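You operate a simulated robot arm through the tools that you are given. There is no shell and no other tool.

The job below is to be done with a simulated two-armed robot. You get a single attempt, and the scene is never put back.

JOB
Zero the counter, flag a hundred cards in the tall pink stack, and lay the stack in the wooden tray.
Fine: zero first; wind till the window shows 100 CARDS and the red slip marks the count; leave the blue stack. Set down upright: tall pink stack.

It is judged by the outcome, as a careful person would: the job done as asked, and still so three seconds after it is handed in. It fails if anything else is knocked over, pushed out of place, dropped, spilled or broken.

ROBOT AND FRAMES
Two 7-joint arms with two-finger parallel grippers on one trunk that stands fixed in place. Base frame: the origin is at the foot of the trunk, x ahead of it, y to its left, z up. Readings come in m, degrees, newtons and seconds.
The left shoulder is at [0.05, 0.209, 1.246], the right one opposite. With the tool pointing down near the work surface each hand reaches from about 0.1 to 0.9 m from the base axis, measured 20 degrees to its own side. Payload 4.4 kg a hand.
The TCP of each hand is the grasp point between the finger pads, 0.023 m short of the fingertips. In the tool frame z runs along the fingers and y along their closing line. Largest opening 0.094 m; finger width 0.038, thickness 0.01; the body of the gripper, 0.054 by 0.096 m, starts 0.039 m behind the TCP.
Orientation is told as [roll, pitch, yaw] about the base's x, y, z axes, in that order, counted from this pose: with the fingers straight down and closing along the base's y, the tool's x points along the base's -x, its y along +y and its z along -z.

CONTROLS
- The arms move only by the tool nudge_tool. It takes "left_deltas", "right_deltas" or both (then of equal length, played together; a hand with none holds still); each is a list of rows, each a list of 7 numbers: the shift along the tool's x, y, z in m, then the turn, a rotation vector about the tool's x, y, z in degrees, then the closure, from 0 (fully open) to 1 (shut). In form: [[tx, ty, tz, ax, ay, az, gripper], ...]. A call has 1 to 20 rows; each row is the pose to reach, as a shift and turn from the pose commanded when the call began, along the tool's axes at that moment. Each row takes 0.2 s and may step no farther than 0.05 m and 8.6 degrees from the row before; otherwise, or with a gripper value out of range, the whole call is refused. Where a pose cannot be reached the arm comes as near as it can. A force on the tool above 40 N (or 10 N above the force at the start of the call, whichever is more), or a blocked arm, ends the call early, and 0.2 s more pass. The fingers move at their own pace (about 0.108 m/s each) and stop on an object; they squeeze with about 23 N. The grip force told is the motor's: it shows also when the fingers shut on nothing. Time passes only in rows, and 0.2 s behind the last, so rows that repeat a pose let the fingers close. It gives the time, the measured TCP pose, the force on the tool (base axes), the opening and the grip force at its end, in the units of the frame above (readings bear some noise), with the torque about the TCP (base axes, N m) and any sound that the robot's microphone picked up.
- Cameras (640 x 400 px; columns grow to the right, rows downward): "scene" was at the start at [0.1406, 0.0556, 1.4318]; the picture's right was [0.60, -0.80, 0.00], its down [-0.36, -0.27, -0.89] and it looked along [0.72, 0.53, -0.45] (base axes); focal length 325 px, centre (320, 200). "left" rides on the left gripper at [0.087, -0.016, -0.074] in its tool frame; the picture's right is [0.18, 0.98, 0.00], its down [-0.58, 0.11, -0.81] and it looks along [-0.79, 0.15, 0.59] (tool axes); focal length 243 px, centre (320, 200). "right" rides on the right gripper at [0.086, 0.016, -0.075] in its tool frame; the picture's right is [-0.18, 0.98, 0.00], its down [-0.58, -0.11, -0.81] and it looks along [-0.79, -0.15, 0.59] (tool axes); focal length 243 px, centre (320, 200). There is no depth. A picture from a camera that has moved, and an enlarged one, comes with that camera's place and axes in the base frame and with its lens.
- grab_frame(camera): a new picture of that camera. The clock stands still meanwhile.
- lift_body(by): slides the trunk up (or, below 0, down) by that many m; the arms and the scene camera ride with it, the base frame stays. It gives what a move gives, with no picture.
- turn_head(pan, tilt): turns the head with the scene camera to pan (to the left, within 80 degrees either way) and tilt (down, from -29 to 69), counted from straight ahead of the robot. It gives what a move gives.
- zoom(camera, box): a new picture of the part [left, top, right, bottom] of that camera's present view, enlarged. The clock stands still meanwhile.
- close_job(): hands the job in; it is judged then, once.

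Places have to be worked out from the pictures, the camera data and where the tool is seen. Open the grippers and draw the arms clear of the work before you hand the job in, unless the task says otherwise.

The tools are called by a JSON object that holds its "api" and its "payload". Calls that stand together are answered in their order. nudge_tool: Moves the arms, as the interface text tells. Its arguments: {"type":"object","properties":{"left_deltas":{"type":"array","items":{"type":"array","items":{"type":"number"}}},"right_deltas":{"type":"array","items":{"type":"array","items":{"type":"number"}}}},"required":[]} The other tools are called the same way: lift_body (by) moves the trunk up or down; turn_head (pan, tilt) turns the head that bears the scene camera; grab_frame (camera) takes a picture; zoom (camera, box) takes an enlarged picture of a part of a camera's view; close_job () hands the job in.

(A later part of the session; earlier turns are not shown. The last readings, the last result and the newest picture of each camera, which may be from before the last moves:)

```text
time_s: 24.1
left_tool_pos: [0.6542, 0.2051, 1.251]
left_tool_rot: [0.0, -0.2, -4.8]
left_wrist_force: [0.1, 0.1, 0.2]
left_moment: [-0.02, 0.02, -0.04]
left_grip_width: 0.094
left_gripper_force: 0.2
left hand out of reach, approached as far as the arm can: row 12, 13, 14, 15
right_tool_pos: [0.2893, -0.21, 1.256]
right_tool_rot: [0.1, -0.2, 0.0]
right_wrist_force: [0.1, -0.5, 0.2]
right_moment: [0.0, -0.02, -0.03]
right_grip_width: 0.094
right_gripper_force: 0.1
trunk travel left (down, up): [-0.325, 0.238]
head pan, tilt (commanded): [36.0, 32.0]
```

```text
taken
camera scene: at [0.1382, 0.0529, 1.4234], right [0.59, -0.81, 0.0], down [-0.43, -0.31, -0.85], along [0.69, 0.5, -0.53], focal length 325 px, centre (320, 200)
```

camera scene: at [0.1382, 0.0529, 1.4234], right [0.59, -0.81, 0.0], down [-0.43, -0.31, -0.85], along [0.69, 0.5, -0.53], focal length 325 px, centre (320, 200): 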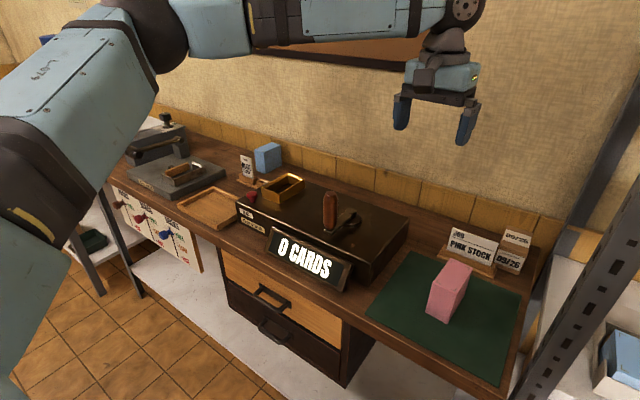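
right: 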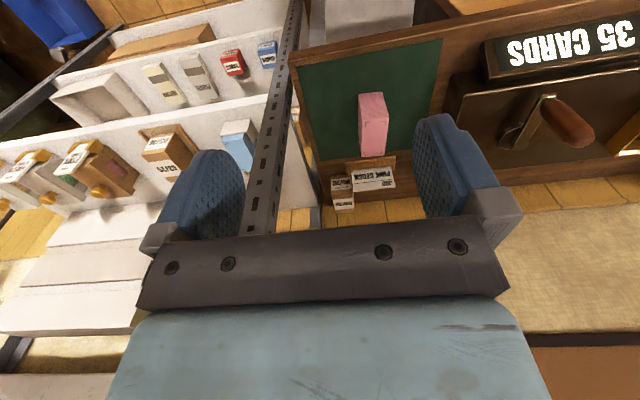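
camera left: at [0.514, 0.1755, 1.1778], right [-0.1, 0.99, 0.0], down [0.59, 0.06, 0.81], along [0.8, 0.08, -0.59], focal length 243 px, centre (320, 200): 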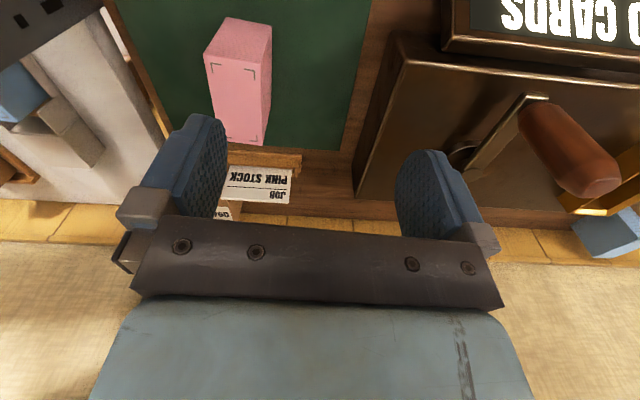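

Again blocked at (0.654, 0.205) with the same elbow place. I'll change the geometry by raising the trunk 0.2 m (hands ride up into free space), and then try again from above.

{"api": "lift_body", "payload": {"by": 0.2}}

{"api": "nudge_tool", "payload": {"left_deltas": [[0, 0, 0.04, 0, 0, 0, 0], [0, 0, 0.08, 0, 0, 0, 0], [0, 0, 0.12, 0, 0, 0, 0], [0, 0, 0.16, 0, 0, 0, 0], [0, 0, 0.2, 0, 0, 0, 0], [0, 0, 0.24, 0, 0, 0, 0], [0, 0, 0.28, 0, 0, 0, 0], [0, -0.03, 0.3, 0, 0, 0, 0], [0, -0.06, 0.3, 0, 0, 0, 0], [0, -0.09, 0.3, 0, 0, 0, 0]]}}

{"api": "grab_frame", "payload": {"camera": "scene"}}

```text
time_s: 26.3
left_tool_pos: [0.6545, 0.2058, 1.452]
left_tool_rot: [0.0, -0.1, -4.8]
left_wrist_force: [-0.2, 0.9, 0.6]
left_moment: [0.02, 0.02, 0.01]
left_grip_width: 0.0936
left_gripper_force: 0.1
right_tool_pos: [0.2905, -0.2084, 1.4555]
right_tool_rot: [0.0, 0.0, 0.1]
right_wrist_force: [-0.1, -0.7, 0.3]
right_moment: [0.0, 0.0, -0.04]
right_grip_width: 0.0942
right_gripper_force: 0.1
trunk travel left (down, up): [-0.525, 0.038]
head pan, tilt (commanded): [36.0, 32.0]
```

```text
time_s: 28.5
left_tool_pos: [0.5779, 0.2135, 1.2174]
left_tool_rot: [0.1, -0.1, -4.8]
left_wrist_force: [0.0, -0.2, -0.5]
left_moment: [-0.02, 0.01, -0.01]
left_grip_width: 0.094
left_gripper_force: 0.1
left hand out of reach, approached as far as the arm can: row 3, 4, 5, 6, 7, 8, 9, 10
right_tool_pos: [0.2912, -0.2098, 1.4563]
right_tool_rot: [0.1, 0.1, 0.0]
right_wrist_force: [-0.7, 0.3, 0.2]
right_moment: [0.01, 0.0, 0.0]
right_grip_width: 0.0939
right_gripper_force: 0.1
trunk travel left (down, up): [-0.525, 0.038]
head pan, tilt (commanded): [36.0, 32.0]
```

```text
taken
camera scene: at [0.139, 0.0534, 1.6232], right [0.59, -0.81, 0.0], down [-0.43, -0.31, -0.85], along [0.69, 0.5, -0.53], focal length 325 px, centre (320, 200)
```

scene: 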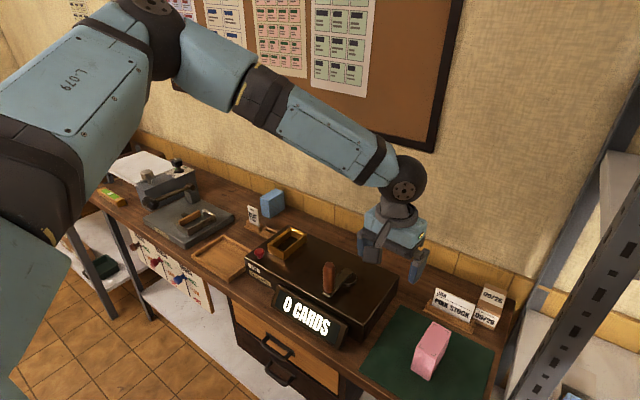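

Raising makes it worse—the elbow seems pinned relative to the shoulder. I'll take the left hand back out to the left, bring the trunk back down, and test whether the right arm reaches the stack instead.

{"api": "nudge_tool", "payload": {"left_deltas": [[0, 0.03, -0.03, 0, 0, 0, 0], [0, 0.06, -0.06, 0, 0, 0, 0], [0.01, 0.1, -0.09, 0, 0, 0, 0], [0.02, 0.14, -0.12, 0, 0, 0, 0], [0.03, 0.18, -0.15, 0, 0, 0, 0], [0.05, 0.22, -0.18, 0, 0, 0, 0], [0.07, 0.26, -0.2, 0, 0, -4.9, 0], [0.09, 0.3, -0.2, 0, 0, -4.9, 0]]}}

{"api": "lift_body", "payload": {"by": -0.2}}

{"api": "grab_frame", "payload": {"camera": "scene"}}

```text
refused: row 3 steps farther than a row can; nothing moved
```

```text
time_s: 30.6
left_tool_pos: [0.5777, 0.2128, 1.0174]
left_tool_rot: [0.0, 0.0, -4.9]
left_wrist_force: [0.4, -0.8, -0.5]
left_moment: [-0.01, -0.02, 0.03]
left_grip_width: 0.0942
left_gripper_force: 0.1
right_tool_pos: [0.2921, -0.2102, 1.2561]
right_tool_rot: [0.0, 0.1, 0.0]
right_wrist_force: [0.0, -0.3, 1.2]
right_moment: [0.01, 0.0, -0.01]
right_grip_width: 0.094
right_gripper_force: 0.2
trunk travel left (down, up): [-0.325, 0.238]
head pan, tilt (commanded): [36.0, 32.0]
```

```text
taken
camera scene: at [0.1392, 0.0537, 1.4233], right [0.59, -0.81, 0.0], down [-0.43, -0.31, -0.85], along [0.69, 0.5, -0.53], focal length 325 px, centre (320, 200)
```

scene: 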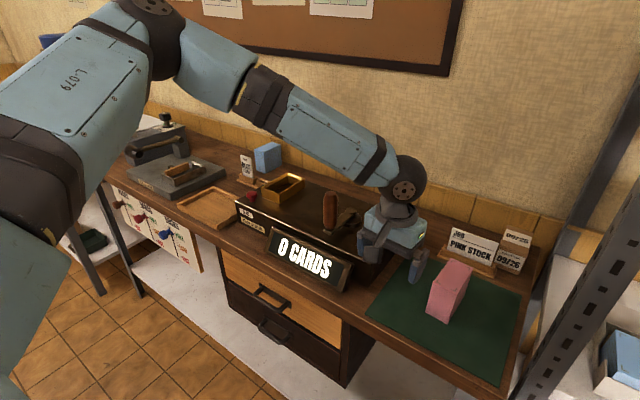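

The raise row was refused, but the trunk came down without contact. I now raise the left hand and take it off to the left, in smaller steps.

{"api": "nudge_tool", "payload": {"left_deltas": [[0, 0.0, -0.04, 0, 0, 0, 0], [0, 0.0, -0.08, 0, 0, 0, 0], [0, 0.01, -0.12, 0, 0, 0, 0], [0.01, 0.04, -0.15, 0, 0, 0, 0], [0.02, 0.08, -0.17, 0, 0, 0, 0], [0.03, 0.12, -0.19, 0, 0, 0, 0], [0.05, 0.16, -0.2, 0, 0, 0, 0], [0.07, 0.2, -0.2, 0, 0, -4.9, 0], [0.09, 0.24, -0.2, 0, 0, -4.9, 0], [0.09, 0.28, -0.2, 0, 0, -4.9, 0]]}}

{"api": "grab_frame", "payload": {"camera": "scene"}}

```text
time_s: 32.9
left_tool_pos: [0.5138, 0.501, 1.2174]
left_tool_rot: [0.0, -0.2, 0.1]
left_wrist_force: [-0.5, -0.2, 0.3]
left_moment: [-0.01, 0.0, -0.01]
left_grip_width: 0.0939
left_gripper_force: 0.0
right_tool_pos: [0.2916, -0.2079, 1.2556]
right_tool_rot: [-0.1, 0.0, 0.0]
right_wrist_force: [-0.3, -0.8, -0.9]
right_moment: [-0.03, -0.01, -0.01]
right_grip_width: 0.0941
right_gripper_force: 0.1
trunk travel left (down, up): [-0.325, 0.238]
head pan, tilt (commanded): [36.0, 32.0]
```

```text
taken
camera scene: at [0.1398, 0.0546, 1.4231], right [0.59, -0.81, 0.0], down [-0.43, -0.31, -0.85], along [0.69, 0.5, -0.53], focal length 325 px, centre (320, 200)
```

scene: 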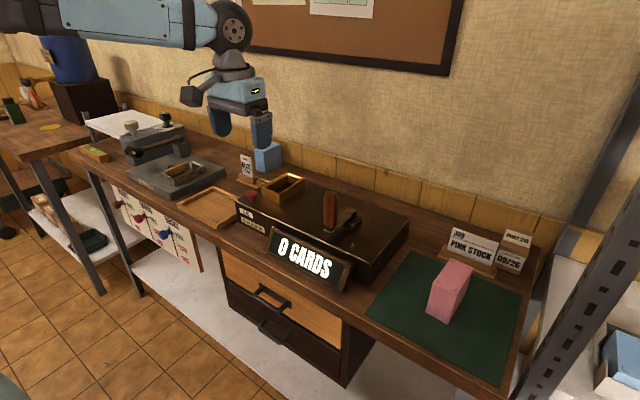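

The right forearm would cross the shelf post at (0.57, −0.05) to reach the stack, so the left arm should do it. I'll check whether the turned head is what restrains the left arm: turn it right, then retry.

{"api": "turn_head", "payload": {"pan": -35, "tilt": 40}}

{"api": "nudge_tool", "payload": {"left_deltas": [[0, -0.04, 0, 0, 0, 0, 0], [0, -0.08, 0, 0, 0, 0, 0], [-0.02, -0.12, 0, 0, 0, 0, 0], [-0.04, -0.16, 0, 0, 0, 0, 0], [-0.06, -0.2, 0, 0, 0, 0, 0], [-0.08, -0.24, 0.0, 0, 0, 0, 0], [-0.1, -0.28, 0.0, 0, 0, 0, 0], [-0.12, -0.32, 0, 0, 0, 0, 0], [-0.14, -0.36, 0, 0, 0, 0, 0], [-0.14, -0.39, 0, 0, 0, 0, 0]]}}

{"api": "grab_frame", "payload": {"camera": "scene"}}

```text
time_s: 34.3
left_tool_pos: [0.5148, 0.4992, 1.2176]
left_tool_rot: [0.0, -0.2, 0.2]
left_wrist_force: [0.4, -0.2, -0.4]
left_moment: [0.01, -0.02, 0.0]
left_grip_width: 0.094
left_gripper_force: 0.0
right_tool_pos: [0.2902, -0.2093, 1.2572]
right_tool_rot: [0.0, 0.0, 0.1]
right_wrist_force: [-0.2, 0.6, 0.1]
right_moment: [0.0, -0.01, -0.03]
right_grip_width: 0.0941
right_gripper_force: 0.1
trunk travel left (down, up): [-0.325, 0.238]
head pan, tilt (commanded): [-35.0, 40.0]
```

```text
time_s: 36.5
left_tool_pos: [0.6152, 0.1709, 1.2213]
left_tool_rot: [-0.1, -0.1, 0.1]
left_wrist_force: [-0.9, 0.7, 0.1]
left_moment: [0.01, 0.01, 0.0]
left_grip_width: 0.0941
left_gripper_force: 0.0
left hand out of reach, approached as far as the arm can: row 8, 9, 10
right_tool_pos: [0.2908, -0.2093, 1.2562]
right_tool_rot: [0.0, 0.0, 0.1]
right_wrist_force: [-0.5, 0.3, 0.0]
right_moment: [0.03, 0.0, 0.03]
right_grip_width: 0.0936
right_gripper_force: 0.1
trunk travel left (down, up): [-0.325, 0.238]
head pan, tilt (commanded): [-35.0, 40.0]
```

```text
taken
camera scene: at [0.1374, -0.0481, 1.4108], right [-0.57, -0.82, 0.0], down [-0.53, 0.37, -0.77], along [0.63, -0.44, -0.64], focal length 325 px, centre (320, 200)
```

scene: 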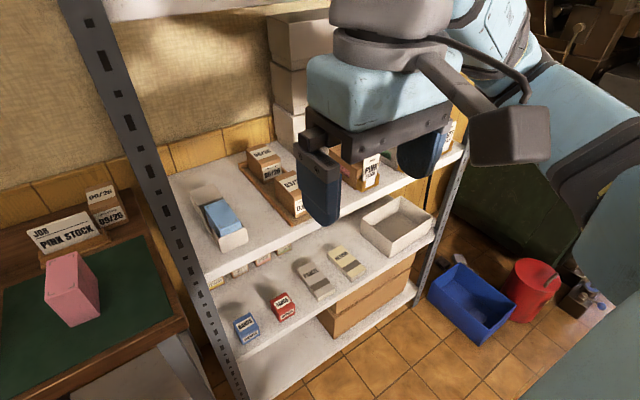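

The head is not the cause; the limit points fit a sphere about a pinned elbow. I'll step the left hand away and test whether the right arm can return to its own starting pose, to learn whether the restriction is one of posture.

{"api": "nudge_tool", "payload": {"left_deltas": [[0, 0.04, 0, 0, 0, 0, 0], [0, 0.08, 0, 0, 0, 0, 0], [0, 0.12, 0, 0, 0, 0, 0], [0, 0.16, 0, 0, 0, 0, 0], [0, 0.2, 0, 0, 0, 0, 0], [0, 0.24, 0, 0, 0, 0, 0]]}}

{"api": "nudge_tool", "payload": {"right_deltas": [[-0.02, 0.03, 0, 0, 0, 0, 0], [-0.04, 0.07, 0, 0, 0, 0, 0], [-0.06, 0.11, 0, 0, 0, 0, 0], [-0.08, 0.15, 0, 0, 0, 0, 0], [-0.1, 0.19, 0, 0, 0, 0, 0], [-0.12, 0.23, 0, 0, 0, 0, 0], [-0.14, 0.26, 0, 0, 0, 0, 0]]}}

```text
time_s: 37.9
left_tool_pos: [0.6169, 0.4137, 1.2154]
left_tool_rot: [-0.1, -0.1, 0.0]
left_wrist_force: [-0.4, 1.7, -0.1]
left_moment: [0.0, -0.03, -0.01]
left_grip_width: 0.0945
left_gripper_force: 0.1
right_tool_pos: [0.2915, -0.2081, 1.2559]
right_tool_rot: [-0.2, 0.0, -0.1]
right_wrist_force: [-0.2, 0.3, 0.0]
right_moment: [0.01, 0.04, -0.01]
right_grip_width: 0.094
right_gripper_force: 0.0
trunk travel left (down, up): [-0.325, 0.238]
head pan, tilt (commanded): [-35.0, 40.0]
```

```text
time_s: 39.5
left_tool_pos: [0.6177, 0.4136, 1.2146]
left_tool_rot: [-0.1, -0.1, 0.1]
left_wrist_force: [-0.4, 0.7, -0.3]
left_moment: [0.0, 0.01, -0.01]
left_grip_width: 0.0943
left_gripper_force: 0.0
right_tool_pos: [0.4329, 0.0505, 1.2556]
right_tool_rot: [-0.1, 0.0, 0.0]
right_wrist_force: [-0.2, 0.7, -0.2]
right_moment: [0.0, -0.02, -0.02]
right_grip_width: 0.094
right_gripper_force: 0.0
trunk travel left (down, up): [-0.325, 0.238]
head pan, tilt (commanded): [-35.0, 40.0]
```

The right arm does return there, so the left is in a less favourable posture. I'll look at the left arm's shoulder and elbow to understand it.

{"api": "turn_head", "payload": {"pan": 78, "tilt": 15}}

{"api": "grab_frame", "payload": {"camera": "scene"}}

{"api": "grab_frame", "payload": {"camera": "right"}}

```text
time_s: 41.4
left_tool_pos: [0.6182, 0.4123, 1.2152]
left_tool_rot: [-0.1, -0.2, 0.1]
left_wrist_force: [0.1, -0.2, 0.6]
left_moment: [0.02, -0.02, -0.03]
left_grip_width: 0.0939
left_gripper_force: 0.1
right_tool_pos: [0.4327, 0.0483, 1.2551]
right_tool_rot: [0.0, -0.1, 0.0]
right_wrist_force: [-0.3, 0.6, -0.7]
right_moment: [-0.01, 0.0, 0.04]
right_grip_width: 0.0943
right_gripper_force: 0.0
trunk travel left (down, up): [-0.325, 0.238]
head pan, tilt (commanded): [78.0, 15.0]
```

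```text
taken
camera scene: at [0.0864, 0.0924, 1.4505], right [0.98, -0.21, 0.0], down [-0.05, -0.25, -0.97], along [0.2, 0.94, -0.26], focal length 325 px, centre (320, 200)
```

scene: 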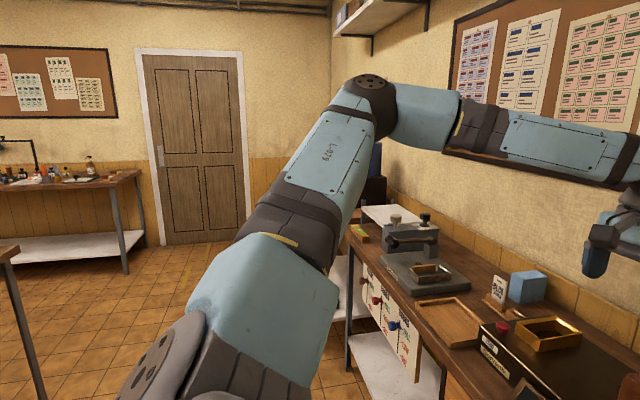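

```text
taken
camera right: at [0.3449, 0.065, 1.3293], right [0.18, 0.98, 0.0], down [0.58, -0.11, 0.81], along [0.79, -0.15, -0.59], focal length 243 px, centre (320, 200)
```

right: 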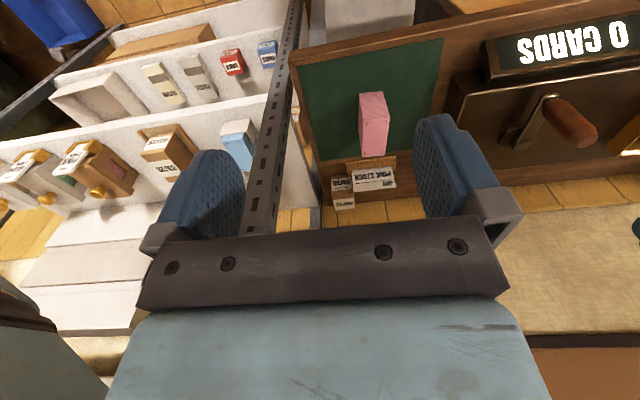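

The left elbow rides high and out to the left. By the stated reach the arm should manage this spot when stretched out, so I'll park the right arm again, extend the left hand far forward over the machine, and sweep right with the arm extended.

{"api": "nudge_tool", "payload": {"right_deltas": [[0.03, 0, 0, 0, 0, 0, 0], [0.06, -0.03, 0, 0, 0, 0, 0], [0.09, -0.07, 0, 0, 0, 0, 0], [0.12, -0.11, 0, 0, 0, 0, 0], [0.14, -0.15, 0, 0, 0, 0, 0], [0.14, -0.19, 0, 0, 0, 0, 0], [0.14, -0.23, 0, 0, 0, 0, 0], [0.14, -0.26, 0, 0, 0, 0, 0]]}}

{"api": "turn_head", "payload": {"pan": 36, "tilt": 32}}

{"api": "nudge_tool", "payload": {"left_deltas": [[0, 0.03, 0, 0, 0, 0, 0], [0, 0.06, 0.0, 0, 0, 0, 0], [-0.03, 0.08, 0.02, 0, 0, 0, 0], [-0.06, 0.09, 0.04, 0, 0, 0, 0], [-0.09, 0.09, 0.06, 0, 0, 0, 0], [-0.12, 0.09, 0.08, 0, 0, 0, 0], [-0.14, 0.06, 0.08, 0, 0, 0, 0], [-0.16, 0.02, 0.08, 0, 0, 0, 0], [-0.16, -0.02, 0.08, 0, 0, 0, 0], [-0.16, -0.06, 0.08, 0, 0, 0, 0], [-0.16, -0.1, 0.08, 0, 0, 0, 0]]}}

{"api": "grab_frame", "payload": {"camera": "scene"}}

```text
time_s: 43.2
left_tool_pos: [0.617, 0.4115, 1.2165]
left_tool_rot: [0.0, -0.2, 0.1]
left_wrist_force: [-0.3, -0.5, -0.1]
left_moment: [-0.01, -0.01, -0.01]
left_grip_width: 0.0939
left_gripper_force: 0.0
right_tool_pos: [0.2899, -0.2114, 1.2535]
right_tool_rot: [-0.1, 0.0, 0.0]
right_wrist_force: [-0.8, -0.5, -0.5]
right_moment: [0.04, -0.03, 0.0]
right_grip_width: 0.0941
right_gripper_force: 0.1
trunk travel left (down, up): [-0.325, 0.238]
head pan, tilt (commanded): [78.0, 15.0]
```

```text
time_s: 44.3
left_tool_pos: [0.6172, 0.4127, 1.2156]
left_tool_rot: [-0.1, -0.2, 0.1]
left_wrist_force: [-0.5, 0.8, 0.1]
left_moment: [0.01, 0.03, -0.01]
left_grip_width: 0.0938
left_gripper_force: 0.0
right_tool_pos: [0.2908, -0.2104, 1.2542]
right_tool_rot: [-0.1, 0.0, 0.0]
right_wrist_force: [-0.6, 0.1, -0.2]
right_moment: [0.02, -0.01, -0.03]
right_grip_width: 0.0943
right_gripper_force: 0.1
trunk travel left (down, up): [-0.325, 0.238]
head pan, tilt (commanded): [36.0, 32.0]
```

```text
time_s: 46.7
left_tool_pos: [0.7376, 0.3265, 1.1452]
left_tool_rot: [-0.1, -0.1, 0.1]
left_wrist_force: [0.7, 0.4, 0.0]
left_moment: [0.02, 0.0, 0.0]
left_grip_width: 0.094
left_gripper_force: 0.1
left hand out of reach, approached as far as the arm can: row 8, 9, 10, 11
right_tool_pos: [0.2907, -0.2111, 1.2539]
right_tool_rot: [0.1, 0.0, 0.0]
right_wrist_force: [0.3, -0.2, 0.5]
right_moment: [-0.02, -0.02, 0.02]
right_grip_width: 0.094
right_gripper_force: 0.2
trunk travel left (down, up): [-0.325, 0.238]
head pan, tilt (commanded): [36.0, 32.0]
```

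```text
taken
camera scene: at [0.139, 0.0535, 1.4233], right [0.59, -0.81, 0.0], down [-0.43, -0.31, -0.85], along [0.69, 0.5, -0.53], focal length 325 px, centre (320, 200)
```

scene: 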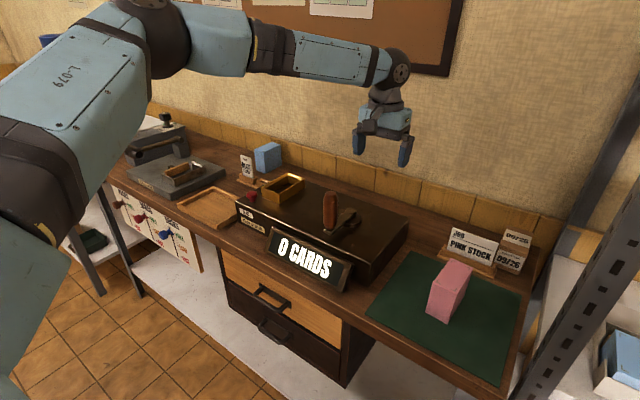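

Still pinned when extended at this height. I'll try going high: raise the hand to about z 1.6 with the arm extended, swing right up there, then come down, so the elbow takes a different course.

{"api": "nudge_tool", "payload": {"left_deltas": [[0.02, 0, -0.04, 0, 0, 0, 0], [0.04, 0, -0.08, 0, 0, 0, 0], [0.06, 0, -0.12, 0, 0, 0, 0], [0.08, 0, -0.16, 0, 0, 0, 0], [0.09, 0, -0.2, 0, 0, 0, 0], [0.1, 0, -0.24, 0, 0, 0, 0], [0.11, 0, -0.28, 0, 0, 0, 0], [0.12, 0, -0.32, 0, 0, 0, 0], [0.13, 0, -0.36, 0, 0, 0, 0], [0.14, 0, -0.4, 0, 0, 0, 0], [0.14, -0.03, -0.43, 0, 0, 0, 0], [0.14, -0.07, -0.43, 0, 0, 0, 0], [0.14, -0.11, -0.43, 0, 0, 0, 0], [0.14, -0.15, -0.43, 0, 0, 0, 0], [0.14, -0.19, -0.43, 0, 0, 0, 0], [0.14, -0.22, -0.43, 0, 0, 0, 0]]}}

{"api": "grab_frame", "payload": {"camera": "scene"}}

```text
time_s: 50.1
left_tool_pos: [0.5303, 0.2174, 1.5151]
left_tool_rot: [-0.1, -0.1, 0.2]
left_wrist_force: [-0.1, -0.4, -0.1]
left_moment: [0.0, 0.01, -0.01]
left_grip_width: 0.0939
left_gripper_force: 0.1
left hand out of reach, approached as far as the arm can: row 10, 11, 12, 13, 14, 15, 16
right_tool_pos: [0.2892, -0.2111, 1.2548]
right_tool_rot: [0.0, 0.0, 0.0]
right_wrist_force: [0.9, -0.9, -0.4]
right_moment: [0.01, 0.0, 0.0]
right_grip_width: 0.0942
right_gripper_force: 0.0
trunk travel left (down, up): [-0.325, 0.238]
head pan, tilt (commanded): [36.0, 32.0]
```

```text
taken
camera scene: at [0.139, 0.0535, 1.4233], right [0.59, -0.81, 0.0], down [-0.43, -0.31, -0.85], along [0.69, 0.5, -0.53], focal length 325 px, centre (320, 200)
```

scene: 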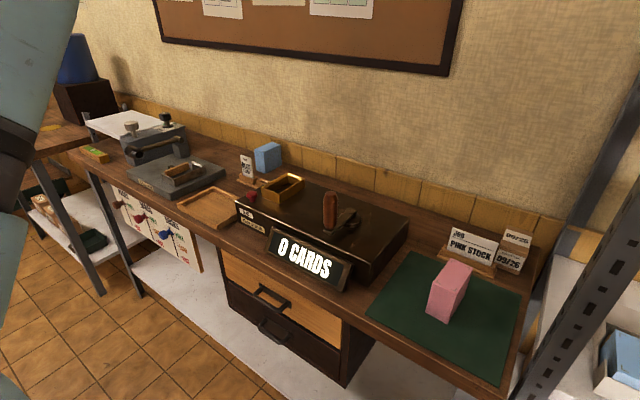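

Reached (0.530, 0.217, 1.515) this time with the upper arm elsewhere. I look up with the head to see the arm's posture.

{"api": "turn_head", "payload": {"pan": 50, "tilt": -20}}

{"api": "grab_frame", "payload": {"camera": "scene"}}

```text
time_s: 51.3
left_tool_pos: [0.531, 0.2172, 1.5153]
left_tool_rot: [-0.2, -0.1, 0.1]
left_wrist_force: [-0.3, -0.7, 0.7]
left_moment: [0.01, 0.0, -0.02]
left_grip_width: 0.094
left_gripper_force: 0.2
right_tool_pos: [0.2907, -0.2093, 1.2553]
right_tool_rot: [-0.1, 0.0, 0.1]
right_wrist_force: [0.4, 0.1, 0.4]
right_moment: [-0.02, 0.01, -0.01]
right_grip_width: 0.0941
right_gripper_force: 0.1
trunk travel left (down, up): [-0.325, 0.238]
head pan, tilt (commanded): [50.0, -20.0]
```

```text
taken
camera scene: at [0.1158, 0.0593, 1.5039], right [0.77, -0.64, 0.0], down [0.22, 0.26, -0.94], along [0.6, 0.72, 0.34], focal length 325 px, centre (320, 200)
```

scene: 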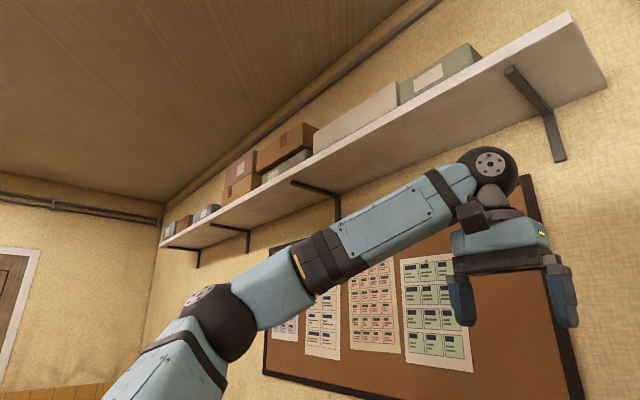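

The pinned poses share the same sideways component of the upper arm, suggesting two shoulder joints sit at limits in this branch. I compare both shoulders by looking at each.

{"api": "turn_head", "payload": {"pan": 80, "tilt": 45}}

{"api": "grab_frame", "payload": {"camera": "scene"}}

{"api": "turn_head", "payload": {"pan": -80, "tilt": 45}}

{"api": "grab_frame", "payload": {"camera": "scene"}}

```text
time_s: 52.6
left_tool_pos: [0.5322, 0.2184, 1.5157]
left_tool_rot: [0.0, -0.1, 0.1]
left_wrist_force: [0.8, -0.2, 1.0]
left_moment: [0.0, -0.01, 0.03]
left_grip_width: 0.0943
left_gripper_force: 0.0
right_tool_pos: [0.2903, -0.2104, 1.2528]
right_tool_rot: [0.0, 0.0, 0.0]
right_wrist_force: [0.7, -0.3, -0.5]
right_moment: [0.02, 0.01, -0.02]
right_grip_width: 0.0939
right_gripper_force: 0.0
trunk travel left (down, up): [-0.325, 0.238]
head pan, tilt (commanded): [80.0, 45.0]
```

```text
taken
camera scene: at [0.0811, 0.0811, 1.4038], right [0.98, -0.17, 0.0], down [-0.12, -0.7, -0.71], along [0.12, 0.7, -0.71], focal length 325 px, centre (320, 200)
```

scene: 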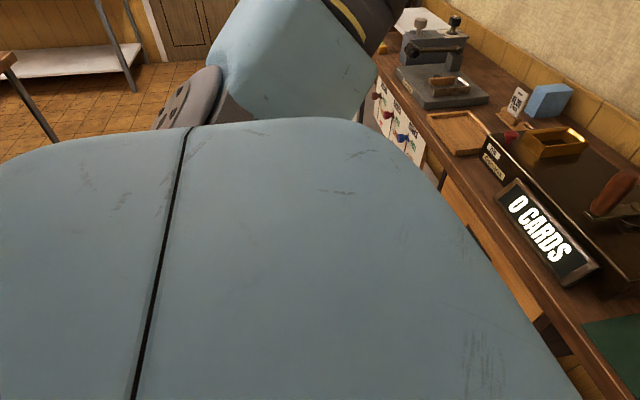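

```text
time_s: 55.1
left_tool_pos: [0.5333, 0.2169, 1.5157]
left_tool_rot: [-0.1, -0.1, 0.1]
left_wrist_force: [0.1, 0.5, 0.1]
left_moment: [-0.05, -0.01, 0.0]
left_grip_width: 0.094
left_gripper_force: 0.0
right_tool_pos: [0.2893, -0.2102, 1.254]
right_tool_rot: [0.0, 0.0, -0.1]
right_wrist_force: [-0.1, 0.4, 0.3]
right_moment: [0.02, 0.0, -0.02]
right_grip_width: 0.0937
right_gripper_force: 0.1
trunk travel left (down, up): [-0.325, 0.238]
head pan, tilt (commanded): [-80.0, 45.0]
```

```text
taken
camera scene: at [0.0811, -0.0791, 1.4037], right [-0.98, -0.17, 0.0], down [-0.12, 0.7, -0.71], along [0.12, -0.7, -0.71], focal length 325 px, centre (320, 200)
```

scene: 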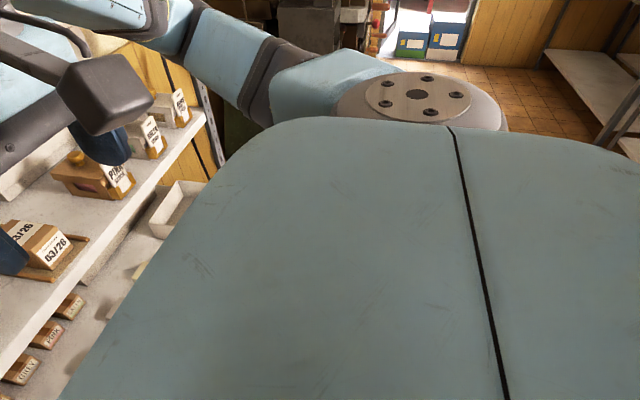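

Both elbows' motor caps face up; for identical arms mounted left and right that means the left arm is folded into the "wrong" shoulder branch (joint 1 near its limit). To flip it, I'll raise the hand high to the left with the arm extended, then swing it out sideways and down in free space. First the upward/left part.

{"api": "nudge_tool", "payload": {"left_deltas": [[0.023, 0.024, -0.027, 0, 0, 0, 0], [0.046, 0.048, -0.054, 0, 0, 0, 0], [0.07, 0.072, -0.081, 0, 0, 0, 0], [0.093, 0.097, -0.108, 0, 0, 0, 0], [0.116, 0.121, -0.135, 0, 0, 0, 0], [0.14, 0.145, -0.162, 0, 0, 0, 0], [0.163, 0.17, -0.189, 0, 0, 0, 0], [0.186, 0.194, -0.216, 0, 0, 0, 0], [0.21, 0.218, -0.243, 0, 0, 0, 0], [0.233, 0.242, -0.27, 0, 0, 0, 0]]}}

{"api": "turn_head", "payload": {"pan": 75, "tilt": -10}}

{"api": "grab_frame", "payload": {"camera": "scene"}}

```text
time_s: 57.3
left_tool_pos: [0.3369, 0.432, 1.627]
left_tool_rot: [-0.4, -0.9, -0.1]
left_wrist_force: [0.2, 0.5, 0.7]
left_moment: [0.0, -0.01, -0.01]
left_grip_width: 0.0944
left_gripper_force: 0.1
left hand out of reach, approached as far as the arm can: row 4, 5, 6, 7, 8, 9, 10
right_tool_pos: [0.2903, -0.2097, 1.2538]
right_tool_rot: [0.0, -0.1, 0.0]
right_wrist_force: [0.1, 0.5, 0.4]
right_moment: [0.01, 0.0, 0.04]
right_grip_width: 0.094
right_gripper_force: 0.1
trunk travel left (down, up): [-0.325, 0.238]
head pan, tilt (commanded): [-80.0, 45.0]
```

```text
time_s: 59.7
left_tool_pos: [0.3385, 0.4317, 1.6256]
left_tool_rot: [-0.3, -1.0, 0.1]
left_wrist_force: [1.3, 0.8, 0.1]
left_moment: [0.0, -0.01, 0.03]
left_grip_width: 0.0939
left_gripper_force: 0.1
right_tool_pos: [0.29, -0.2095, 1.2543]
right_tool_rot: [0.0, 0.0, 0.0]
right_wrist_force: [0.3, -1.5, -0.3]
right_moment: [0.02, 0.03, -0.01]
right_grip_width: 0.0942
right_gripper_force: 0.1
trunk travel left (down, up): [-0.325, 0.238]
head pan, tilt (commanded): [75.0, -10.0]
```

```text
taken
camera scene: at [0.0887, 0.0824, 1.4899], right [0.97, -0.26, 0.0], down [0.04, 0.17, -0.98], along [0.26, 0.95, 0.17], focal length 325 px, centre (320, 200)
```

scene: 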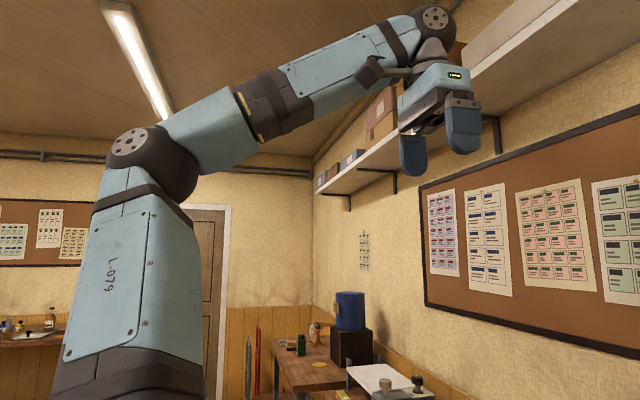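

The upper arm now points up and left. I continue: swing the hand outward to the left and down with a gradual yaw.

{"api": "nudge_tool", "payload": {"left_deltas": [[0, 0.04, 0.01, 0, 0, -5, 0], [0, 0.08, 0.03, 0, 0, -10, 0], [0.01, 0.12, 0.05, 0, 0, -15, 0], [0.02, 0.16, 0.07, 0, 0, -20, 0], [0.03, 0.2, 0.09, 0, 0, -25, 0], [0.04, 0.24, 0.11, 0, 0, -30, 0], [0.05, 0.28, 0.13, 0, 0, -35, 0], [0.06, 0.31, 0.16, 0, 0, -40, 0], [0.07, 0.34, 0.19, 0, 0, -45, 0], [0.08, 0.37, 0.22, 0, 0, -50, 0], [0.09, 0.4, 0.25, 0, 0, -55, 0], [0.09, 0.42, 0.28, 0, 0, -60, 0]]}}

{"api": "grab_frame", "payload": {"camera": "scene"}}

```text
time_s: 62.3
left_tool_pos: [0.2504, 0.8449, 1.3404]
left_tool_rot: [-0.2, 0.2, 60.1]
left_wrist_force: [0.0, -0.2, -0.2]
left_moment: [-0.02, -0.02, -0.02]
left_grip_width: 0.0942
left_gripper_force: 0.1
right_tool_pos: [0.2905, -0.2084, 1.255]
right_tool_rot: [0.0, 0.0, 0.0]
right_wrist_force: [0.2, 0.5, 0.2]
right_moment: [0.0, 0.0, 0.0]
right_grip_width: 0.094
right_gripper_force: 0.0
trunk travel left (down, up): [-0.325, 0.238]
head pan, tilt (commanded): [75.0, -10.0]
```

```text
taken
camera scene: at [0.0894, 0.0838, 1.4898], right [0.97, -0.26, 0.0], down [0.04, 0.17, -0.98], along [0.26, 0.95, 0.17], focal length 325 px, centre (320, 200)
```

scene: 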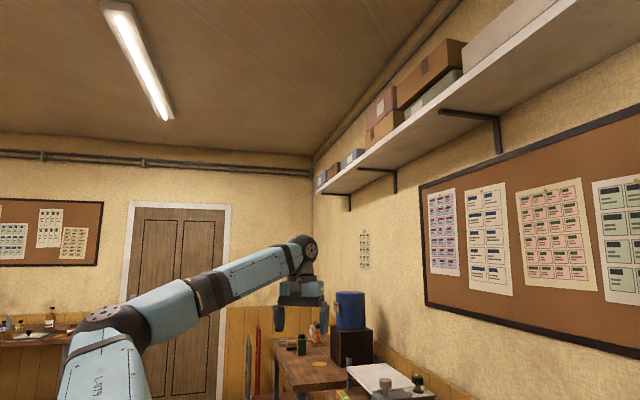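

The elbow is now nearly straight out to the left. I stretch the arm and lower it, so the shoulder passes through the side-straight pose and the elbow goes forward-down.

{"api": "nudge_tool", "payload": {"left_deltas": [[-0.0314, 0.0181, 0.0225, 0, 0, 0, 0], [-0.0628, 0.0363, 0.045, 0, 0, 0, 0], [-0.0942, 0.0544, 0.0675, 0, 0, 0, 0], [-0.1256, 0.0725, 0.09, 0, 0, 0, 0], [-0.134, 0.0629, 0.131, 0, 0, 0, 0], [-0.1424, 0.0534, 0.172, 0, 0, 0, 0], [-0.1508, 0.0438, 0.213, 0, 0, 0, 0], [-0.1592, 0.0342, 0.254, 0, 0, 0, 0], [-0.1568, 0.0259, 0.294, 0, 0, 0, 0], [-0.1545, 0.0176, 0.334, 0, 0, 0, 0], [-0.1521, 0.0093, 0.374, 0, 0, 0, 0], [-0.1498, 0.001, 0.414, 0, 0, 0, 0], [-0.1474, -0.0073, 0.454, 0, 0, 0, 0]]}}

{"api": "turn_head", "payload": {"pan": 80, "tilt": 25}}

{"api": "grab_frame", "payload": {"camera": "scene"}}

```text
time_s: 65.1
left_tool_pos: [0.3298, 0.9703, 0.8875]
left_tool_rot: [0.0, 0.1, 60.1]
left_wrist_force: [0.3, 0.0, -0.3]
left_moment: [0.0, 0.02, 0.02]
left_grip_width: 0.0938
left_gripper_force: 0.0
right_tool_pos: [0.2907, -0.2085, 1.2542]
right_tool_rot: [-0.1, -0.1, 0.0]
right_wrist_force: [-0.8, 0.0, 0.2]
right_moment: [-0.03, 0.02, 0.02]
right_grip_width: 0.0941
right_gripper_force: 0.0
trunk travel left (down, up): [-0.325, 0.238]
head pan, tilt (commanded): [75.0, -10.0]
```

```text
time_s: 66.1
left_tool_pos: [0.3289, 0.9706, 0.8876]
left_tool_rot: [-0.1, 0.0, 60.2]
left_wrist_force: [-0.2, 0.2, -0.2]
left_moment: [0.03, -0.02, -0.04]
left_grip_width: 0.0943
left_gripper_force: 0.0
right_tool_pos: [0.2907, -0.2092, 1.2531]
right_tool_rot: [0.0, 0.0, -0.1]
right_wrist_force: [0.0, 0.6, -1.1]
right_moment: [-0.03, -0.03, 0.01]
right_grip_width: 0.0941
right_gripper_force: 0.0
trunk travel left (down, up): [-0.325, 0.238]
head pan, tilt (commanded): [80.0, 25.0]
```

```text
taken
camera scene: at [0.0829, 0.0919, 1.4344], right [0.98, -0.17, 0.0], down [-0.07, -0.42, -0.91], along [0.16, 0.89, -0.42], focal length 325 px, centre (320, 200)
```

scene: 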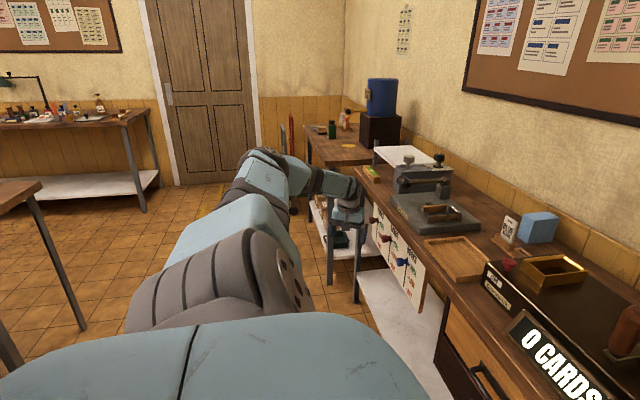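

The elbow has passed through straight-sideways. I continue lowering the hand in front of the bench (free floor, x≈0.32) and bring it in toward the front, turning yaw back.

{"api": "nudge_tool", "payload": {"left_deltas": [[0.0181, -0.009, 0.036, 0, 0, 0, 0], [0.0362, -0.0179, 0.072, 0, 0, 0, 0], [0.0543, -0.0269, 0.108, 0, 0, 0, 0], [0.0723, -0.0358, 0.144, 0, 0, 0, 0], [0.0904, -0.0448, 0.18, 0, 0, 0, 0], [0.1085, -0.0537, 0.216, 0, 0, 0, 0], [0.1266, -0.0627, 0.252, 0, 0, 0, 0], [0.1597, -0.0818, 0.248, 0, 0, 6, 0], [0.1927, -0.1009, 0.244, 0, 0, 12, 0], [0.2258, -0.12, 0.24, 0, 0, 18, 0], [0.2588, -0.1391, 0.236, 0, 0, 24, 0], [0.2919, -0.1581, 0.232, 0, 0, 30, 0], [0.3249, -0.1772, 0.228, 0, 0, 36, 0]]}}

{"api": "grab_frame", "payload": {"camera": "scene"}}

```text
time_s: 68.9
left_tool_pos: [0.3254, 0.5951, 0.659]
left_tool_rot: [-0.1, 0.0, 24.0]
left_wrist_force: [0.0, -0.6, 0.6]
left_moment: [0.02, -0.02, 0.02]
left_grip_width: 0.0941
left_gripper_force: 0.0
right_tool_pos: [0.2906, -0.2103, 1.2527]
right_tool_rot: [0.0, 0.1, 0.0]
right_wrist_force: [0.0, -0.2, 0.1]
right_moment: [0.0, 0.02, -0.03]
right_grip_width: 0.0941
right_gripper_force: 0.1
trunk travel left (down, up): [-0.325, 0.238]
head pan, tilt (commanded): [80.0, 25.0]
```

```text
taken
camera scene: at [0.0829, 0.0916, 1.4343], right [0.98, -0.17, 0.0], down [-0.07, -0.42, -0.91], along [0.16, 0.89, -0.42], focal length 325 px, centre (320, 200)
```

scene: 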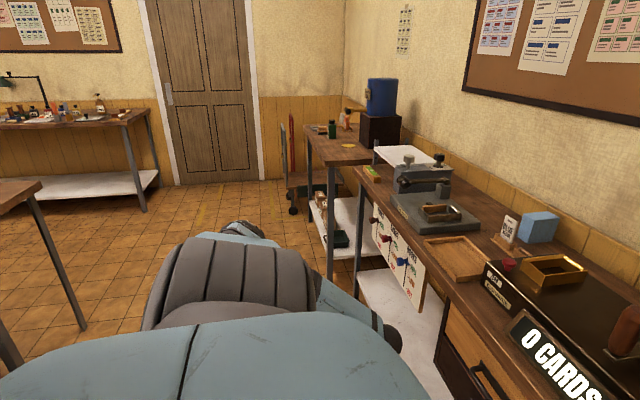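

The elbow now hangs low on the left side: the shoulder has flipped. I raise the hand in front of the bench and bring it forward with yaw back to zero.

{"api": "nudge_tool", "payload": {"left_deltas": [[0.0034, -0.0108, -0.035, 0, 0, 0, 0], [0.0068, -0.0216, -0.07, 0, 0, 0, 0], [0.0103, -0.0323, -0.105, 0, 0, 0, 0], [0.0137, -0.0431, -0.14, 0, 0, 3, 0], [0.0165, -0.0556, -0.1775, 0, 0, 6, 0], [0.0193, -0.068, -0.215, 0, 0, 9, 0], [0.0221, -0.0805, -0.2525, 0, 0, 12, 0], [0.0249, -0.0929, -0.29, 0, 0, 15, 0], [0.0254, -0.1064, -0.325, 0, 0, 18, 0], [0.026, -0.1198, -0.36, 0, 0, 21, 0], [0.0265, -0.1333, -0.395, 0, 0, 24, 0], [0.027, -0.1467, -0.43, 0, 0, 24, 0], [0.0064, -0.1741, -0.443, 0, 0, 24, 0], [-0.0143, -0.2015, -0.457, 0, 0, 24, 0], [-0.0349, -0.2289, -0.47, 0, 0, 24, 0]]}}

{"api": "grab_frame", "payload": {"camera": "scene"}}

```text
time_s: 72.1
left_tool_pos: [0.4489, 0.4016, 1.1332]
left_tool_rot: [-0.1, 0.1, 0.0]
left_wrist_force: [-0.3, 0.0, -0.7]
left_moment: [0.01, 0.04, 0.0]
left_grip_width: 0.094
left_gripper_force: 0.1
right_tool_pos: [0.2917, -0.2093, 1.2542]
right_tool_rot: [0.0, 0.0, 0.0]
right_wrist_force: [0.2, 0.3, 0.4]
right_moment: [0.04, -0.03, 0.0]
right_grip_width: 0.0938
right_gripper_force: 0.0
trunk travel left (down, up): [-0.325, 0.238]
head pan, tilt (commanded): [80.0, 25.0]
```

```text
taken
camera scene: at [0.0839, 0.0919, 1.4341], right [0.98, -0.17, 0.0], down [-0.07, -0.42, -0.91], along [0.16, 0.89, -0.42], focal length 325 px, centre (320, 200)
```

scene: 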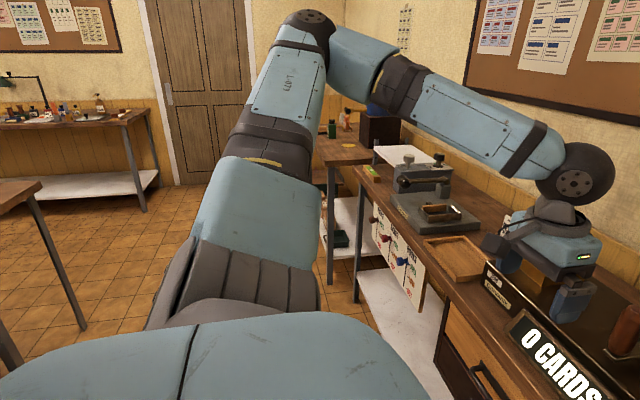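

The elbow swung up again; let me test whether the reach to the right has improved by moving toward the stack at this height.

{"api": "nudge_tool", "payload": {"left_deltas": [[-0.02, -0.04, 0, 0, 0, 0, 0], [-0.04, -0.08, 0, 0, 0, 0, 0], [-0.06, -0.12, 0, 0, 0, 0, 0], [-0.08, -0.16, 0, 0, 0, 0, 0], [-0.1, -0.2, 0, 0, 0, 0, 0], [-0.13, -0.23, 0, 0, 0, 0, 0], [-0.16, -0.26, 0, 0, 0, 0, 0], [-0.19, -0.28, 0, 0, 0, 0, 0]]}}

{"api": "grab_frame", "payload": {"camera": "scene"}}

```text
time_s: 73.9
left_tool_pos: [0.6029, 0.1735, 1.1438]
left_tool_rot: [0.0, -0.2, 0.2]
left_wrist_force: [0.2, -0.7, -1.0]
left_moment: [0.02, 0.03, -0.04]
left_grip_width: 0.094
left_gripper_force: 0.1
left hand out of reach, approached as far as the arm can: row 7, 8
right_tool_pos: [0.2906, -0.2107, 1.2533]
right_tool_rot: [0.0, 0.1, 0.0]
right_wrist_force: [-0.1, 0.1, -1.1]
right_moment: [0.0, -0.01, 0.01]
right_grip_width: 0.0939
right_gripper_force: 0.0
trunk travel left (down, up): [-0.325, 0.238]
head pan, tilt (commanded): [80.0, 25.0]
```

```text
taken
camera scene: at [0.0836, 0.0916, 1.4342], right [0.98, -0.17, 0.0], down [-0.07, -0.42, -0.91], along [0.16, 0.89, -0.42], focal length 325 px, centre (320, 200)
```

scene: 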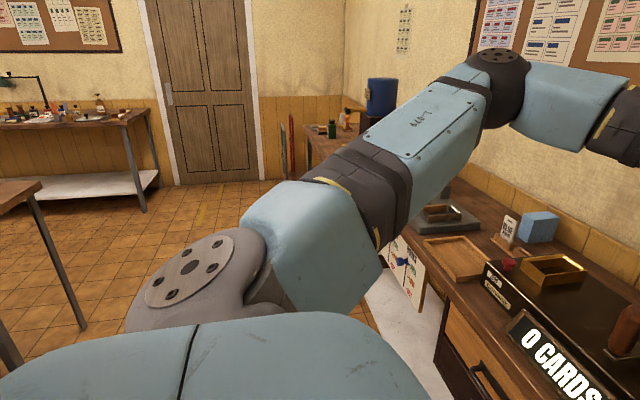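

The limit is unchanged, so the elbow flipped back when I brought the hand in flexed. I'll redo the flip with the trunk raised (more room), this time keeping the arm stretched while going down and forward, so the elbow stays low. First trunk up and hand back out to the left.

{"api": "lift_body", "payload": {"by": 0.23}}

{"api": "nudge_tool", "payload": {"left_deltas": [[0.0257, 0.0378, 0.002, 0, 0, 0, 0], [0.0513, 0.0755, 0.004, 0, 0, 0, 0], [0.077, 0.1133, 0.0055, 0, 0, 0, 0], [0.1027, 0.151, 0.007, 0, 0, 0, 0], [0.1283, 0.1888, 0.009, 0, 0, 0, 0], [0.154, 0.2265, 0.011, 0, 0, 0, 0], [0.1788, 0.264, -0.003, 0, 0, -4, 0], [0.2035, 0.3015, -0.0175, 0, 0, -8, 0], [0.2283, 0.339, -0.032, 0, 0, -12, 0], [0.253, 0.3765, -0.046, 0, 0, -16, 0], [0.269, 0.4165, -0.062, 0, 0, -21, 0], [0.285, 0.4565, -0.078, 0, 0, -26, 0], [0.301, 0.4965, -0.094, 0, 0, -31, 0], [0.317, 0.5365, -0.11, 0, 0, -36, 0], [0.333, 0.5765, -0.126, 0, 0, -41, 0], [0.34, 0.608, -0.149, 0, 0, -46, 0], [0.347, 0.64, -0.172, 0, 0, -51, 0], [0.353, 0.6715, -0.196, 0, 0, -56, 0]]}}

```text
time_s: 76.3
left_tool_pos: [0.6028, 0.1731, 1.3736]
left_tool_rot: [-0.1, -0.1, 0.1]
left_wrist_force: [0.2, 0.3, 0.1]
left_moment: [-0.03, 0.02, 0.0]
left_grip_width: 0.0941
left_gripper_force: 0.0
right_tool_pos: [0.2903, -0.2103, 1.4834]
right_tool_rot: [0.0, 0.0, -0.1]
right_wrist_force: [-0.9, 0.9, 1.1]
right_moment: [-0.01, 0.01, -0.01]
right_grip_width: 0.0939
right_gripper_force: 0.1
trunk travel left (down, up): [-0.555, 0.008]
head pan, tilt (commanded): [80.0, 25.0]
```

```text
time_s: 80.1
left_tool_pos: [0.2498, 0.8474, 1.5664]
left_tool_rot: [-0.3, 0.3, 56.1]
left_wrist_force: [0.2, 0.4, 0.3]
left_moment: [-0.03, 0.0, -0.01]
left_grip_width: 0.0941
left_gripper_force: 0.1
right_tool_pos: [0.291, -0.2098, 1.4843]
right_tool_rot: [0.1, 0.0, 0.0]
right_wrist_force: [0.7, 1.0, -1.2]
right_moment: [0.01, -0.04, -0.01]
right_grip_width: 0.0942
right_gripper_force: 0.1
trunk travel left (down, up): [-0.555, 0.008]
head pan, tilt (commanded): [80.0, 25.0]
```

Hand is out at the left with the trunk raised. Now out sideways, then down in front of the bench with the arm kept stretched.

{"api": "nudge_tool", "payload": {"left_deltas": [[-0.0296, 0.02, 0.0215, 0, 0, 0, 0], [-0.0593, 0.04, 0.043, 0, 0, 0, 0], [-0.0889, 0.06, 0.0645, 0, 0, 0, 0], [-0.1185, 0.08, 0.086, 0, 0, 0, 0], [-0.1276, 0.071, 0.127, 0, 0, 0, 0], [-0.1367, 0.062, 0.168, 0, 0, 0, 0], [-0.1457, 0.0531, 0.209, 0, 0, 0, 0], [-0.1548, 0.0441, 0.25, 0, 0, 0, 0], [-0.1532, 0.0358, 0.2898, 0, 0, 0, 0], [-0.1516, 0.0275, 0.3296, 0, 0, 0, 0], [-0.1499, 0.0191, 0.3694, 0, 0, 0, 0], [-0.1483, 0.0108, 0.4092, 0, 0, 0, 0], [-0.1467, 0.0025, 0.449, 0, 0, 0, 0], [-0.1292, -0.0076, 0.4849, 0, 0, 0, 0], [-0.1117, -0.0177, 0.5207, 0, 0, 0, 0], [-0.0942, -0.0278, 0.5566, 0, 0, 0, 0], [-0.0767, -0.0378, 0.5924, 0, 0, 0, 0], [-0.0592, -0.0479, 0.6283, 0, 0, 0, 0], [-0.0417, -0.058, 0.6641, 0, 0, 0, 0], [-0.0242, -0.0681, 0.7, 0, 0, 0, 0]]}}

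{"api": "grab_frame", "payload": {"camera": "scene"}}

```text
time_s: 84.3
left_tool_pos: [0.3201, 0.8246, 0.8694]
left_tool_rot: [-0.2, 0.1, 56.1]
left_wrist_force: [0.0, -0.7, 0.3]
left_moment: [-0.03, 0.02, 0.05]
left_grip_width: 0.094
left_gripper_force: 0.0
right_tool_pos: [0.2905, -0.2093, 1.4852]
right_tool_rot: [-0.1, 0.0, 0.0]
right_wrist_force: [0.0, 1.2, 0.0]
right_moment: [-0.02, -0.01, 0.0]
right_grip_width: 0.0941
right_gripper_force: 0.1
trunk travel left (down, up): [-0.555, 0.008]
head pan, tilt (commanded): [80.0, 25.0]
```

```text
taken
camera scene: at [0.083, 0.0922, 1.6644], right [0.98, -0.17, 0.0], down [-0.07, -0.42, -0.91], along [0.16, 0.89, -0.42], focal length 325 px, centre (320, 200)
```

scene: 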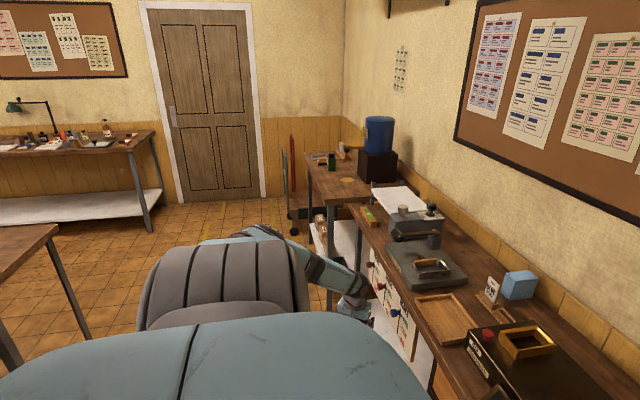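

The elbow hangs low. I continue with the arm stretched downward, sweeping forward-right in front of the drawers at x≈0.32–0.37 with room to spare.

{"api": "nudge_tool", "payload": {"left_deltas": [[0.0228, -0.0154, 0.0303, 0, 0, 3, 0], [0.0456, -0.0308, 0.0607, 0, 0, 7, 0], [0.0684, -0.0462, 0.091, 0, 0, 11, 0], [0.0912, -0.0615, 0.1213, 0, 0, 15, 0], [0.114, -0.0769, 0.1517, 0, 0, 19, 0], [0.1368, -0.0923, 0.182, 0, 0, 23, 0], [0.1612, -0.1148, 0.198, 0, 0, 27, 0], [0.1856, -0.1373, 0.214, 0, 0, 31, 0], [0.2099, -0.1597, 0.23, 0, 0, 35, 0], [0.2343, -0.1822, 0.246, 0, 0, 39, 0], [0.2587, -0.2047, 0.262, 0, 0, 43, 0], [0.2807, -0.2271, 0.2675, 0, 0, 46, 0], [0.3027, -0.2495, 0.273, 0, 0, 50, 0], [0.3247, -0.2719, 0.2785, 0, 0, 53, 0], [0.3467, -0.2943, 0.284, 0, 0, 56, 0]]}}

{"api": "turn_head", "payload": {"pan": 60, "tilt": 60}}

{"api": "grab_frame", "payload": {"camera": "scene"}}

```text
time_s: 87.5
left_tool_pos: [0.3684, 0.3728, 0.583]
left_tool_rot: [0.0, -0.1, -0.1]
left_wrist_force: [-0.2, 0.1, -0.5]
left_moment: [-0.03, -0.01, -0.02]
left_grip_width: 0.0941
left_gripper_force: 0.1
right_tool_pos: [0.2905, -0.2118, 1.4842]
right_tool_rot: [0.0, -0.1, 0.1]
right_wrist_force: [-0.3, -0.1, -0.5]
right_moment: [0.01, -0.03, -0.01]
right_grip_width: 0.094
right_gripper_force: 0.0
trunk travel left (down, up): [-0.555, 0.008]
head pan, tilt (commanded): [80.0, 25.0]
```

```text
time_s: 88.5
left_tool_pos: [0.3677, 0.3735, 0.5839]
left_tool_rot: [-0.1, -0.2, 0.1]
left_wrist_force: [-0.1, 0.7, 0.2]
left_moment: [-0.01, -0.02, -0.02]
left_grip_width: 0.094
left_gripper_force: 0.2
right_tool_pos: [0.2911, -0.2105, 1.4848]
right_tool_rot: [0.0, 0.0, -0.1]
right_wrist_force: [0.2, 0.4, -0.4]
right_moment: [0.04, 0.01, 0.0]
right_grip_width: 0.094
right_gripper_force: 0.1
trunk travel left (down, up): [-0.555, 0.008]
head pan, tilt (commanded): [60.0, 60.0]
```

```text
taken
camera scene: at [0.1003, 0.0587, 1.6143], right [0.87, -0.5, 0.0], down [-0.43, -0.75, -0.5], along [0.25, 0.43, -0.87], focal length 325 px, centre (320, 200)
```

scene: 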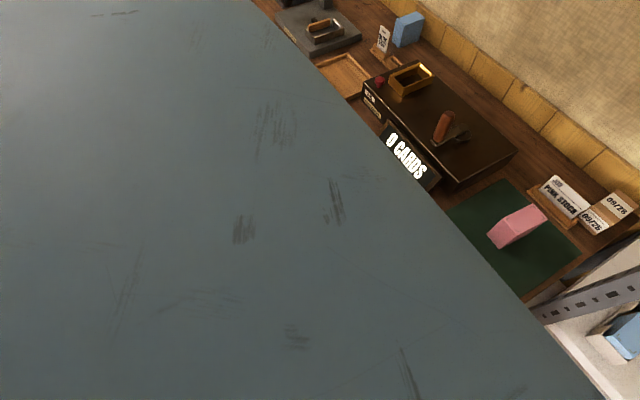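

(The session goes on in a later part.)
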